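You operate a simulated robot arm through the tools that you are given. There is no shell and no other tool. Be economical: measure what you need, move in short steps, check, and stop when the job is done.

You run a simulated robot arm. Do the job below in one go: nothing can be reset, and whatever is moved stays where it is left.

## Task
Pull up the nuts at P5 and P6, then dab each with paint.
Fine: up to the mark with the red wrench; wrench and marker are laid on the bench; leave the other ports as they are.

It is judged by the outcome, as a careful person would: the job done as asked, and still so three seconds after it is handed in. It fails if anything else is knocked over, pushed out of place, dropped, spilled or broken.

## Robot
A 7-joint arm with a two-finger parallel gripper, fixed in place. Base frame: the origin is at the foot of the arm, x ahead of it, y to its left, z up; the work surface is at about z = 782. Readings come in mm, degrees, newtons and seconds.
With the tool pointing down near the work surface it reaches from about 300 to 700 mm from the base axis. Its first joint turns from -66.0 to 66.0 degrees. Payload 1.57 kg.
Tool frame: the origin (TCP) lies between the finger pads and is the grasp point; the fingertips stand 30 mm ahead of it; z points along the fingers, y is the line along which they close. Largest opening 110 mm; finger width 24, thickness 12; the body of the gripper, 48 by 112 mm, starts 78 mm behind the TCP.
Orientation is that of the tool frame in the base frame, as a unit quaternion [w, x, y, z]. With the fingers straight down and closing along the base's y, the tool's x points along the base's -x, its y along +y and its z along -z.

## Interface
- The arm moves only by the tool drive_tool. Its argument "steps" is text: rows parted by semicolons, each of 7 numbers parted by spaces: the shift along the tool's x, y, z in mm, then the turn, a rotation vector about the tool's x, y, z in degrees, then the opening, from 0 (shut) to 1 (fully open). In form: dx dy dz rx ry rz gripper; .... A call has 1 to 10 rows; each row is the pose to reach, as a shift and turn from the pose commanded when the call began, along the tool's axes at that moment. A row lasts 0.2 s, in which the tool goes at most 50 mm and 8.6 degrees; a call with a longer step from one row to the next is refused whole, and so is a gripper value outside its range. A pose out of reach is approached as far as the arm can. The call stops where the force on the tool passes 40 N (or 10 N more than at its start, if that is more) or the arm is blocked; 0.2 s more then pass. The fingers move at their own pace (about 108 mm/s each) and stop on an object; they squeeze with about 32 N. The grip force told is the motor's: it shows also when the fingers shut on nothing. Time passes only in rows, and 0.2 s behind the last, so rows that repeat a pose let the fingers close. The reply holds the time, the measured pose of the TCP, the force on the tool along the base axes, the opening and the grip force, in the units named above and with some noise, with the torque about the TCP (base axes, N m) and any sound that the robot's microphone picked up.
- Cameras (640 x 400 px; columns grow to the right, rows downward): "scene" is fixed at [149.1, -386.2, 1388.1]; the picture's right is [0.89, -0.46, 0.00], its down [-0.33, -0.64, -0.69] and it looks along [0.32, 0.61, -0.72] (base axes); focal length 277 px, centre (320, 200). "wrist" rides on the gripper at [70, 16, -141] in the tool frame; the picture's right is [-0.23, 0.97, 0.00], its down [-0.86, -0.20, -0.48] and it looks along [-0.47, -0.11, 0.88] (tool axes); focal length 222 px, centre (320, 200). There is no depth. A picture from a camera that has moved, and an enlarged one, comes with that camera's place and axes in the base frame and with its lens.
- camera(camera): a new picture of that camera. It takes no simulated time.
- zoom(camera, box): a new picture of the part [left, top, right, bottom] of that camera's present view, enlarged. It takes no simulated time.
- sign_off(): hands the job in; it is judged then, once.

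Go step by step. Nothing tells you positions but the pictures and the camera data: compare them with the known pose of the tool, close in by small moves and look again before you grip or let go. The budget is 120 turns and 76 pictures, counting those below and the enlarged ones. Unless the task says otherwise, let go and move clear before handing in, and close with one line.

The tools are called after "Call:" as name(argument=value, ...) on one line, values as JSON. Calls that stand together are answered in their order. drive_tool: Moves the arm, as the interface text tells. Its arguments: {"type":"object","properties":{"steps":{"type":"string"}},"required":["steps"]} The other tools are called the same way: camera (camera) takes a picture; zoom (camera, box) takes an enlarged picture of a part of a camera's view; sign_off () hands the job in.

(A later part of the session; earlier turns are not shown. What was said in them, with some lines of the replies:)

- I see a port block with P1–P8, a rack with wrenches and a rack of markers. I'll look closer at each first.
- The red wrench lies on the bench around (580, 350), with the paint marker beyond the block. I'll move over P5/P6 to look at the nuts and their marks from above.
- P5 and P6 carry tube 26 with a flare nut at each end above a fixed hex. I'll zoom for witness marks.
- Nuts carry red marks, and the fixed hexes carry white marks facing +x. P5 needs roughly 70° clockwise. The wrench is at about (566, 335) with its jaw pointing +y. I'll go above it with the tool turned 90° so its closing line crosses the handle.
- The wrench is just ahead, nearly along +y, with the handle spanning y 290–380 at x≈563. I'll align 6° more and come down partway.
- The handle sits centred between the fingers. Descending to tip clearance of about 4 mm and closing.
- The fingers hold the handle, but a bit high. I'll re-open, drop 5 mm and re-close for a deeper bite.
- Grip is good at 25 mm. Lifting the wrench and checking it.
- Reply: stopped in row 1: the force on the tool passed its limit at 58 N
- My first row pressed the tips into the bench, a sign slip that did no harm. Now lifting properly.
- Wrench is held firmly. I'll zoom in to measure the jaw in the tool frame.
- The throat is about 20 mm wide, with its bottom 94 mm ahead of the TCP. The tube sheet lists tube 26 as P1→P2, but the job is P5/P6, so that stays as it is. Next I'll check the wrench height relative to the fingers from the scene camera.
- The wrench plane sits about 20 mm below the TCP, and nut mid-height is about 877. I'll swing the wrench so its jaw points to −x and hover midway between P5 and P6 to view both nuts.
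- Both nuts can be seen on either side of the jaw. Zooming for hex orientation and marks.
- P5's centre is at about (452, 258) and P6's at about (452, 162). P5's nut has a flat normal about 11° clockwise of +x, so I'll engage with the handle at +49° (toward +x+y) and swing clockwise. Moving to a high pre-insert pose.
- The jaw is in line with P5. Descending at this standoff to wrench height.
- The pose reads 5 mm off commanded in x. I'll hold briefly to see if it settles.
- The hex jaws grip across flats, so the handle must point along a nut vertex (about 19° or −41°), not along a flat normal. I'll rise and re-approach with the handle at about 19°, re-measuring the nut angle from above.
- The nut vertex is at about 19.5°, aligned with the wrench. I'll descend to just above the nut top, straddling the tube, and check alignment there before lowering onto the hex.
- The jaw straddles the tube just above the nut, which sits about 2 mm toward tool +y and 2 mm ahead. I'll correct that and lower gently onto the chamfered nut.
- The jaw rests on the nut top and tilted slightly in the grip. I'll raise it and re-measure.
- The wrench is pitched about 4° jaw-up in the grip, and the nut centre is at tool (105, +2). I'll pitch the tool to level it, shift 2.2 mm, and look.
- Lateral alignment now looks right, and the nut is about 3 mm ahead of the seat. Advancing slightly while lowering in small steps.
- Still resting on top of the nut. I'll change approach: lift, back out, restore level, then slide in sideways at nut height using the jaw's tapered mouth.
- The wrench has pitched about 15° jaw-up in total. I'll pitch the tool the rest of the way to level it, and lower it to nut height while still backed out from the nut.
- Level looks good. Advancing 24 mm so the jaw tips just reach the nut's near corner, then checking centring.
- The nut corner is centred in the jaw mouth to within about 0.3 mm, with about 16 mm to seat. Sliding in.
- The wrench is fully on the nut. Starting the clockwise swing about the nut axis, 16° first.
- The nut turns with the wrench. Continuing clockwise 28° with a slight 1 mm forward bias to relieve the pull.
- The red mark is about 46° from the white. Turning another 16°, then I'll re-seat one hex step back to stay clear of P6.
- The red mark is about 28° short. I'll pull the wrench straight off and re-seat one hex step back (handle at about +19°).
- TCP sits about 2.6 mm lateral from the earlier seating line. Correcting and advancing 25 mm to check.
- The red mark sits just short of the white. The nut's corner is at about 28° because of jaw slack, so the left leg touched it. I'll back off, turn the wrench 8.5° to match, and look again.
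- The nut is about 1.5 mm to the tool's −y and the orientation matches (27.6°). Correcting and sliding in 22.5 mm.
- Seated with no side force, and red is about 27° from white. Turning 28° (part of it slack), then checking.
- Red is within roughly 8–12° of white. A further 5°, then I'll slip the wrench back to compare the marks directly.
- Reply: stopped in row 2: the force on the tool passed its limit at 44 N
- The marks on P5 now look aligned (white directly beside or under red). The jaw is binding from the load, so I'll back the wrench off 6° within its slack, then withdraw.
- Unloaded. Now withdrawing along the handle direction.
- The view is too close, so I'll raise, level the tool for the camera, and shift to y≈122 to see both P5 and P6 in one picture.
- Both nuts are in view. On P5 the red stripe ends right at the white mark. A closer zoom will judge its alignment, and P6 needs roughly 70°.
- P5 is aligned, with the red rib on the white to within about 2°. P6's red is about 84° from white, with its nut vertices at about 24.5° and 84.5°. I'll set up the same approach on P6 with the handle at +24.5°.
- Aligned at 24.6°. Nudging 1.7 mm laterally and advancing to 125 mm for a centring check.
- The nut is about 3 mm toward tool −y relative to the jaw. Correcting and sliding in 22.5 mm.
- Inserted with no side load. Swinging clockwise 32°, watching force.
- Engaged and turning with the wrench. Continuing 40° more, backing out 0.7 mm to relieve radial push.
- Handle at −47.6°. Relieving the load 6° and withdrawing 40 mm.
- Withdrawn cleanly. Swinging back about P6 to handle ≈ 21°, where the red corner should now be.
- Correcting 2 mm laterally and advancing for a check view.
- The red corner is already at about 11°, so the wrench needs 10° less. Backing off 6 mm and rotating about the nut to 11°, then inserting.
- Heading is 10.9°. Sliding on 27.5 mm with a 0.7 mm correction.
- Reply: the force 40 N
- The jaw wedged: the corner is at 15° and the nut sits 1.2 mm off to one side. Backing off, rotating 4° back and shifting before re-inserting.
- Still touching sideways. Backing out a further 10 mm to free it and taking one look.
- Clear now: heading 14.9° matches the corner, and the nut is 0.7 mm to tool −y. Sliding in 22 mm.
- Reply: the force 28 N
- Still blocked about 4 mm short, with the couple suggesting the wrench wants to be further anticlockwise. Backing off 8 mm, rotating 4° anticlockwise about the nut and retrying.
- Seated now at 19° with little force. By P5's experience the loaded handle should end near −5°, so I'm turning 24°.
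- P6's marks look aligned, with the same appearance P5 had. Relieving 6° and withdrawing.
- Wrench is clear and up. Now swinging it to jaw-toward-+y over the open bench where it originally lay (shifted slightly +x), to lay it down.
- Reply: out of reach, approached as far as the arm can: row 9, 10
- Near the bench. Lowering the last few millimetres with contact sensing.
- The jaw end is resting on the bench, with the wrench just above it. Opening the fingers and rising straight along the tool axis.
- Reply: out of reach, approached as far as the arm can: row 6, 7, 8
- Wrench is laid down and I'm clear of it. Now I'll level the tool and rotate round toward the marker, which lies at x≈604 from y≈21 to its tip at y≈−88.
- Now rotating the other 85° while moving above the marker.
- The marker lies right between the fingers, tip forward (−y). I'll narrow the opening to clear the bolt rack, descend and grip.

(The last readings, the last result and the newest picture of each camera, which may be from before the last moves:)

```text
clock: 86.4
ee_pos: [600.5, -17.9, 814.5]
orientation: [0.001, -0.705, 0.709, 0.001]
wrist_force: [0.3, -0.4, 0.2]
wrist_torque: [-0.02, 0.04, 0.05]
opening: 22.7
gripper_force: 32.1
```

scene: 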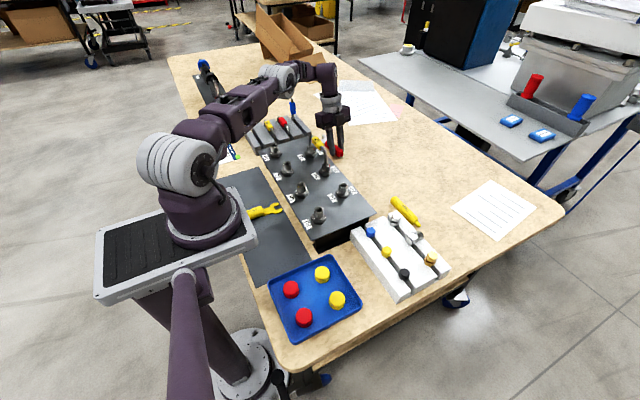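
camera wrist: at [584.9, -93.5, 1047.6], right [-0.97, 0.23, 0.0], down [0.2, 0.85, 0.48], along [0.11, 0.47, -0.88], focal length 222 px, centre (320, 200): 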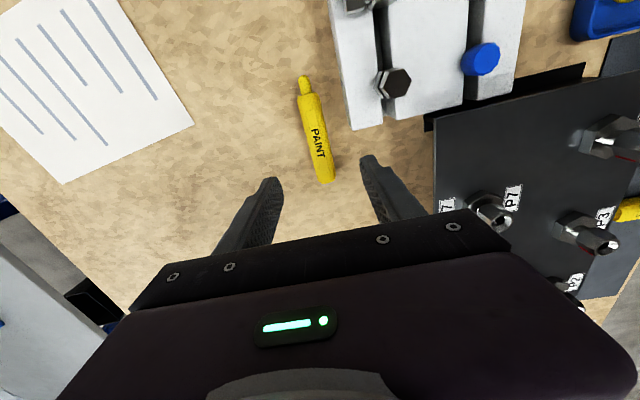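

Gripped at 22.7 mm. Lifting straight up.

Call:
drive_tool(steps="0 0 -20 0 0 0 0;0 0 -60 0 0 0 0;0 0 -105 0 0 0 0;0 0 -150 0 0 0 0;0 0 -185 0 0 0 0;0 0 -185 0 0 0 0")

Call:
camera(camera="wrist")

```text
clock: 87.8
ee_pos: [599.1, -16.1, 1001.1]
orientation: [0.001, -0.705, 0.709, -0.001]
wrist_force: [-0.1, -0.1, -0.2]
wrist_torque: [0.02, -0.02, -0.01]
opening: 22.7
gripper_force: 31.9
```

```text
3 pictures are left
camera wrist: at [582.1, -87.5, 1142.4], right [-0.97, 0.23, 0.0], down [0.2, 0.85, 0.48], along [0.11, 0.47, -0.88], focal length 222 px, centre (320, 200)
```

wrist: 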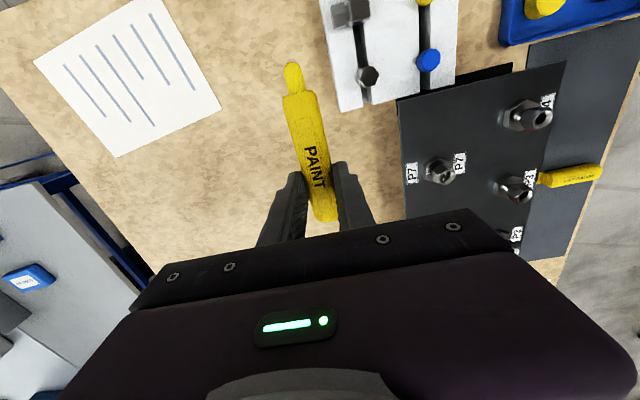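

The nib sits about 82 mm ahead of the TCP and 21 mm below it. Swinging the marker so its nib points −x and moving toward P6/P5 at height.

Call:
drive_tool(steps="-18 1 0 0 0 8.5 0;-37 3 0 0 0 17 0;-55 4 0 0 0 25.5 0;-74 6 0 0 0 34 0;-92 7 0 0 0 42.5 0;-111 9 0 0 0 51 0;-129 10 0 0 0 59.5 0;-148 12 0 0 0 68 0;-167 13 0 0 0 76.5 0;-186 15 0 0 0 85 0")

Call:
drive_tool(steps="0 0 30 0 0 4.6 0;0 0 70 0 0 4.6 0;0 0 100 0 0 4.6 0;0 0 107 0 0 4.6 0;0 0 107 0 0 4.6 0")

```text
clock: 90.0
ee_pos: [586.7, 170.4, 1000.1]
orientation: [0.001, -0.039, 0.999, 0.001]
wrist_force: [-0.8, -0.7, -0.5]
wrist_torque: [-0.01, 0.02, 0.0]
opening: 23.0
gripper_force: 32.0
```

```text
clock: 91.2
ee_pos: [588.0, 169.8, 893.6]
orientation: [0.001, -0.001, 1.0, 0.0]
wrist_force: [0.3, 0.1, -0.7]
wrist_torque: [0.02, -0.06, 0.0]
opening: 22.9
gripper_force: 32.0
```

Lined up in front of P6. Moving 10 mm in −y, then advancing toward the nut.

Call:
drive_tool(steps="10 -10 0 0 0 0 0;20 -10 0 0 0 0 0;30 -10 0 0 0 0 0;36 -10 0 0 0 0 0;36 -10 0 0 0 0 0")

Call:
zoom(camera="wrist", box=[230, 10, 350, 90])

```text
clock: 92.4
ee_pos: [551.9, 158.0, 893.1]
orientation: [0.001, -0.001, 1.0, 0.001]
wrist_force: [-0.3, -0.1, -0.7]
wrist_torque: [-0.03, 0.0, 0.05]
opening: 22.8
gripper_force: 31.8
```

```text
5.00 times, centred on (290, 50) of wrist
camera zoom: at [481.4, 173.7, 1034.1], right [0.23, 0.97, 0.0], down [0.85, -0.2, 0.48], along [0.47, -0.11, -0.88], focal length 1111 px, centre (470, 950)
```

zoom: 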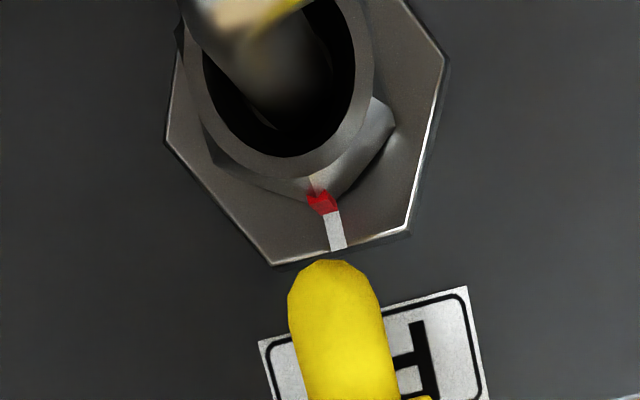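

P6's red and white line up well, and the nib is about 7 mm from the nut, straight on the mark. Advancing gently to touch.

Call:
drive_tool(steps="3 0 0 0 0 0 0;5 0 0 0 0 0 0;7 0 0 0 0 0 0;8 0 0 0 0 0 0;8 0 0 0 0 0 0")

```text
clock: 93.6
ee_pos: [545.6, 158.5, 893.8]
orientation: [0.003, -0.001, 1.0, 0.001]
wrist_force: [21.2, -1.9, -0.1]
wrist_torque: [-0.04, -0.47, 0.12]
opening: 22.7
gripper_force: 32.6
```

Firm touch on P6 (21 N). Backing off and moving across to P5.

Call:
drive_tool(steps="-12 0 0 0 0 0 0;-25 0 0 0 0 0 0;-25 33 0 0 0 0 0;-25 65 0 0 0 0 0;-25 97.2 0 0 0 0 0;-15 97.2 0 0 0 0 0;-9 97.2 0 0 0 0 0;-9 97.2 0 0 0 0 0")

Call:
zoom(camera="wrist", box=[230, 10, 350, 90])

```text
clock: 95.4
ee_pos: [552.2, 257.4, 894.3]
orientation: [0.001, -0.001, 1.0, 0.001]
wrist_force: [0.2, 0.3, 0.2]
wrist_torque: [0.02, -0.03, 0.05]
opening: 22.6
gripper_force: 31.9
```

```text
5.00 times, centred on (290, 50) of wrist
camera zoom: at [481.5, 273.2, 1035.2], right [0.23, 0.97, 0.0], down [0.85, -0.2, 0.48], along [0.47, -0.11, -0.88], focal length 1111 px, centre (470, 950)
```

zoom: 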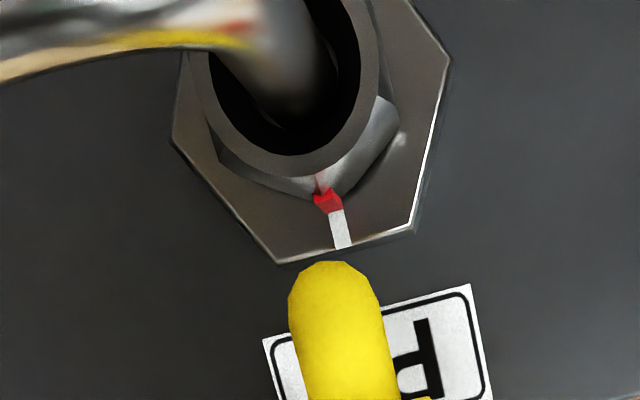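

P5's marks are aligned too, and the nib is on line. Advancing to touch.

Call:
drive_tool(steps="3 0.6 0 0 0 0 0;5 0.6 0 0 0 0 0;7 0.6 0 0 0 0 0;8 0.6 0 0 0 0 0;8 0.6 0 0 0 0 0")

```text
clock: 96.6
ee_pos: [545.0, 257.4, 894.4]
orientation: [0.002, -0.001, 1.0, 0.001]
wrist_force: [7.8, -0.9, 0.6]
wrist_torque: [-0.04, -0.06, 0.11]
opening: 23.1
gripper_force: 32.3
```

Touching with about 8 N. Pressing 1 mm more, then backing off, rising, and hovering midway to verify both dabs in my last picture.

Call:
drive_tool(steps="1 0 0 0 0 0 0;1 0 0 0 0 0 0;-10 0 0 0 0 0 0;-25 0 0 0 0 0 0;-25 -10 -40 0 0 0 0;-25 -30 -80 0 0 0 0;-22 -50 -107 0 0 0 0;-22 -50 -107 0 0 0 0")

Call:
zoom(camera="wrist", box=[230, 0, 390, 100])

```text
clock: 98.4
ee_pos: [563.8, 204.9, 996.8]
orientation: [0.0, -0.001, 1.0, 0.001]
wrist_force: [-0.4, 0.4, -0.6]
wrist_torque: [0.0, -0.02, 0.0]
opening: 22.8
gripper_force: 31.3
```

```text
4.00 times, centred on (310, 50) of wrist
camera zoom: at [494.2, 220.9, 1138.8], right [0.23, 0.97, 0.0], down [0.86, -0.2, 0.48], along [0.47, -0.11, -0.88], focal length 888 px, centre (360, 800)
```

zoom: 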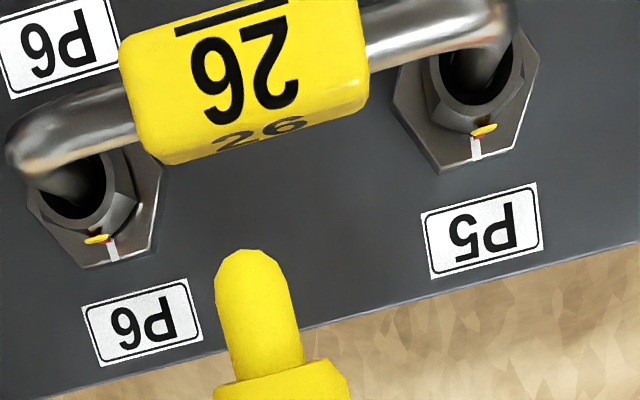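

Both nuts show a yellow dab at the aligned marks. Now returning the marker to its spot on the bench by the reverse path.

Call:
drive_tool(steps="-4 -22 0 0 0 -8.5 0;-8 -44 0 0 0 -17 0;-12 -67 0 0 0 -25.5 0;-16 -89 0 0 0 -34 0;-20 -111 0 0 0 -42.5 0;-24 -134 0 0 0 -51 0;-28 -156 0 0 0 -59.5 0;-32 -178 0 0 0 -68 0;-36 -200 0 0 0 -76.5 0;-41 -221 0 0 0 -85 0")

Call:
drive_tool(steps="0 0 40 0 0 -5 0;0 0 80 0 0 -5 0;0 0 120 0 0 -5 0;0 0 155 0 0 -5 0;0 0 172 0 0 -5 0;0 0 172 0 0 -5 0")

```text
clock: 100.6
ee_pos: [607.5, -13.1, 1000.2]
orientation: [0.001, -0.677, 0.736, 0.0]
wrist_force: [0.4, -0.3, -0.3]
wrist_torque: [0.04, 0.02, -0.02]
opening: 22.9
gripper_force: 31.9
```

```text
clock: 102.0
ee_pos: [604.8, -9.0, 828.6]
orientation: [-0.001, 0.707, -0.707, -0.001]
wrist_force: [-0.7, 0.0, -0.3]
wrist_torque: [0.04, 0.01, 0.02]
opening: 22.8
gripper_force: 32.4
```

Lowering the last 13 mm with contact sensing.

Call:
drive_tool(steps="0 0 6 0 0 0 0;0 0 10 0 0 0 0;0 0 13 0 0 0 0;0 0 13 0 0 0 0")

```text
clock: 103.0
ee_pos: [607.2, -10.8, 815.2]
orientation: [0.0, 0.708, -0.706, 0.0]
wrist_force: [-0.1, -0.6, -0.7]
wrist_torque: [0.05, -0.01, 0.03]
opening: 22.6
gripper_force: 32.2
```

It's at the pick-up height now. Lowering 1 mm more, opening gently, then rising clear.

Call:
drive_tool(steps="0 0 1 0 0 0 0;0 0 1 0 0 0 0.25;0 0 1 0 0 0 0.36;0 0 1 0 0 0 0.36;0 0 -20 0 0 0 0.36;0 0 -60 0 0 0 0.36;0 0 -105 0 0 0 0.36;0 0 -150 0 0 0 0.36;0 0 -185 0 0 0 0.36;0 0 -185 0 0 0 0.36")

```text
clock: 105.2
ee_pos: [605.0, -11.8, 1000.3]
orientation: [0.0, 0.708, -0.706, 0.0]
wrist_force: [1.0, 0.1, -0.2]
wrist_torque: [0.01, -0.01, -0.02]
opening: 39.5
gripper_force: 0.1
```

The fingers are open and empty, the marker and wrench are both on the bench, and the arm is raised clear. Handing in.

Call:
sign_off()

```text
The job is handed in.
```

I pulled the P5 and P6 nuts up to their marks with the red wrench and dabbed both with yellow paint. The wrench and marker are back on the bench, though I had no pictures left to check them there. The tube sheet lists tube 26 as P1 to P2, but it is fitted across P5 and P6; I left it as it was.
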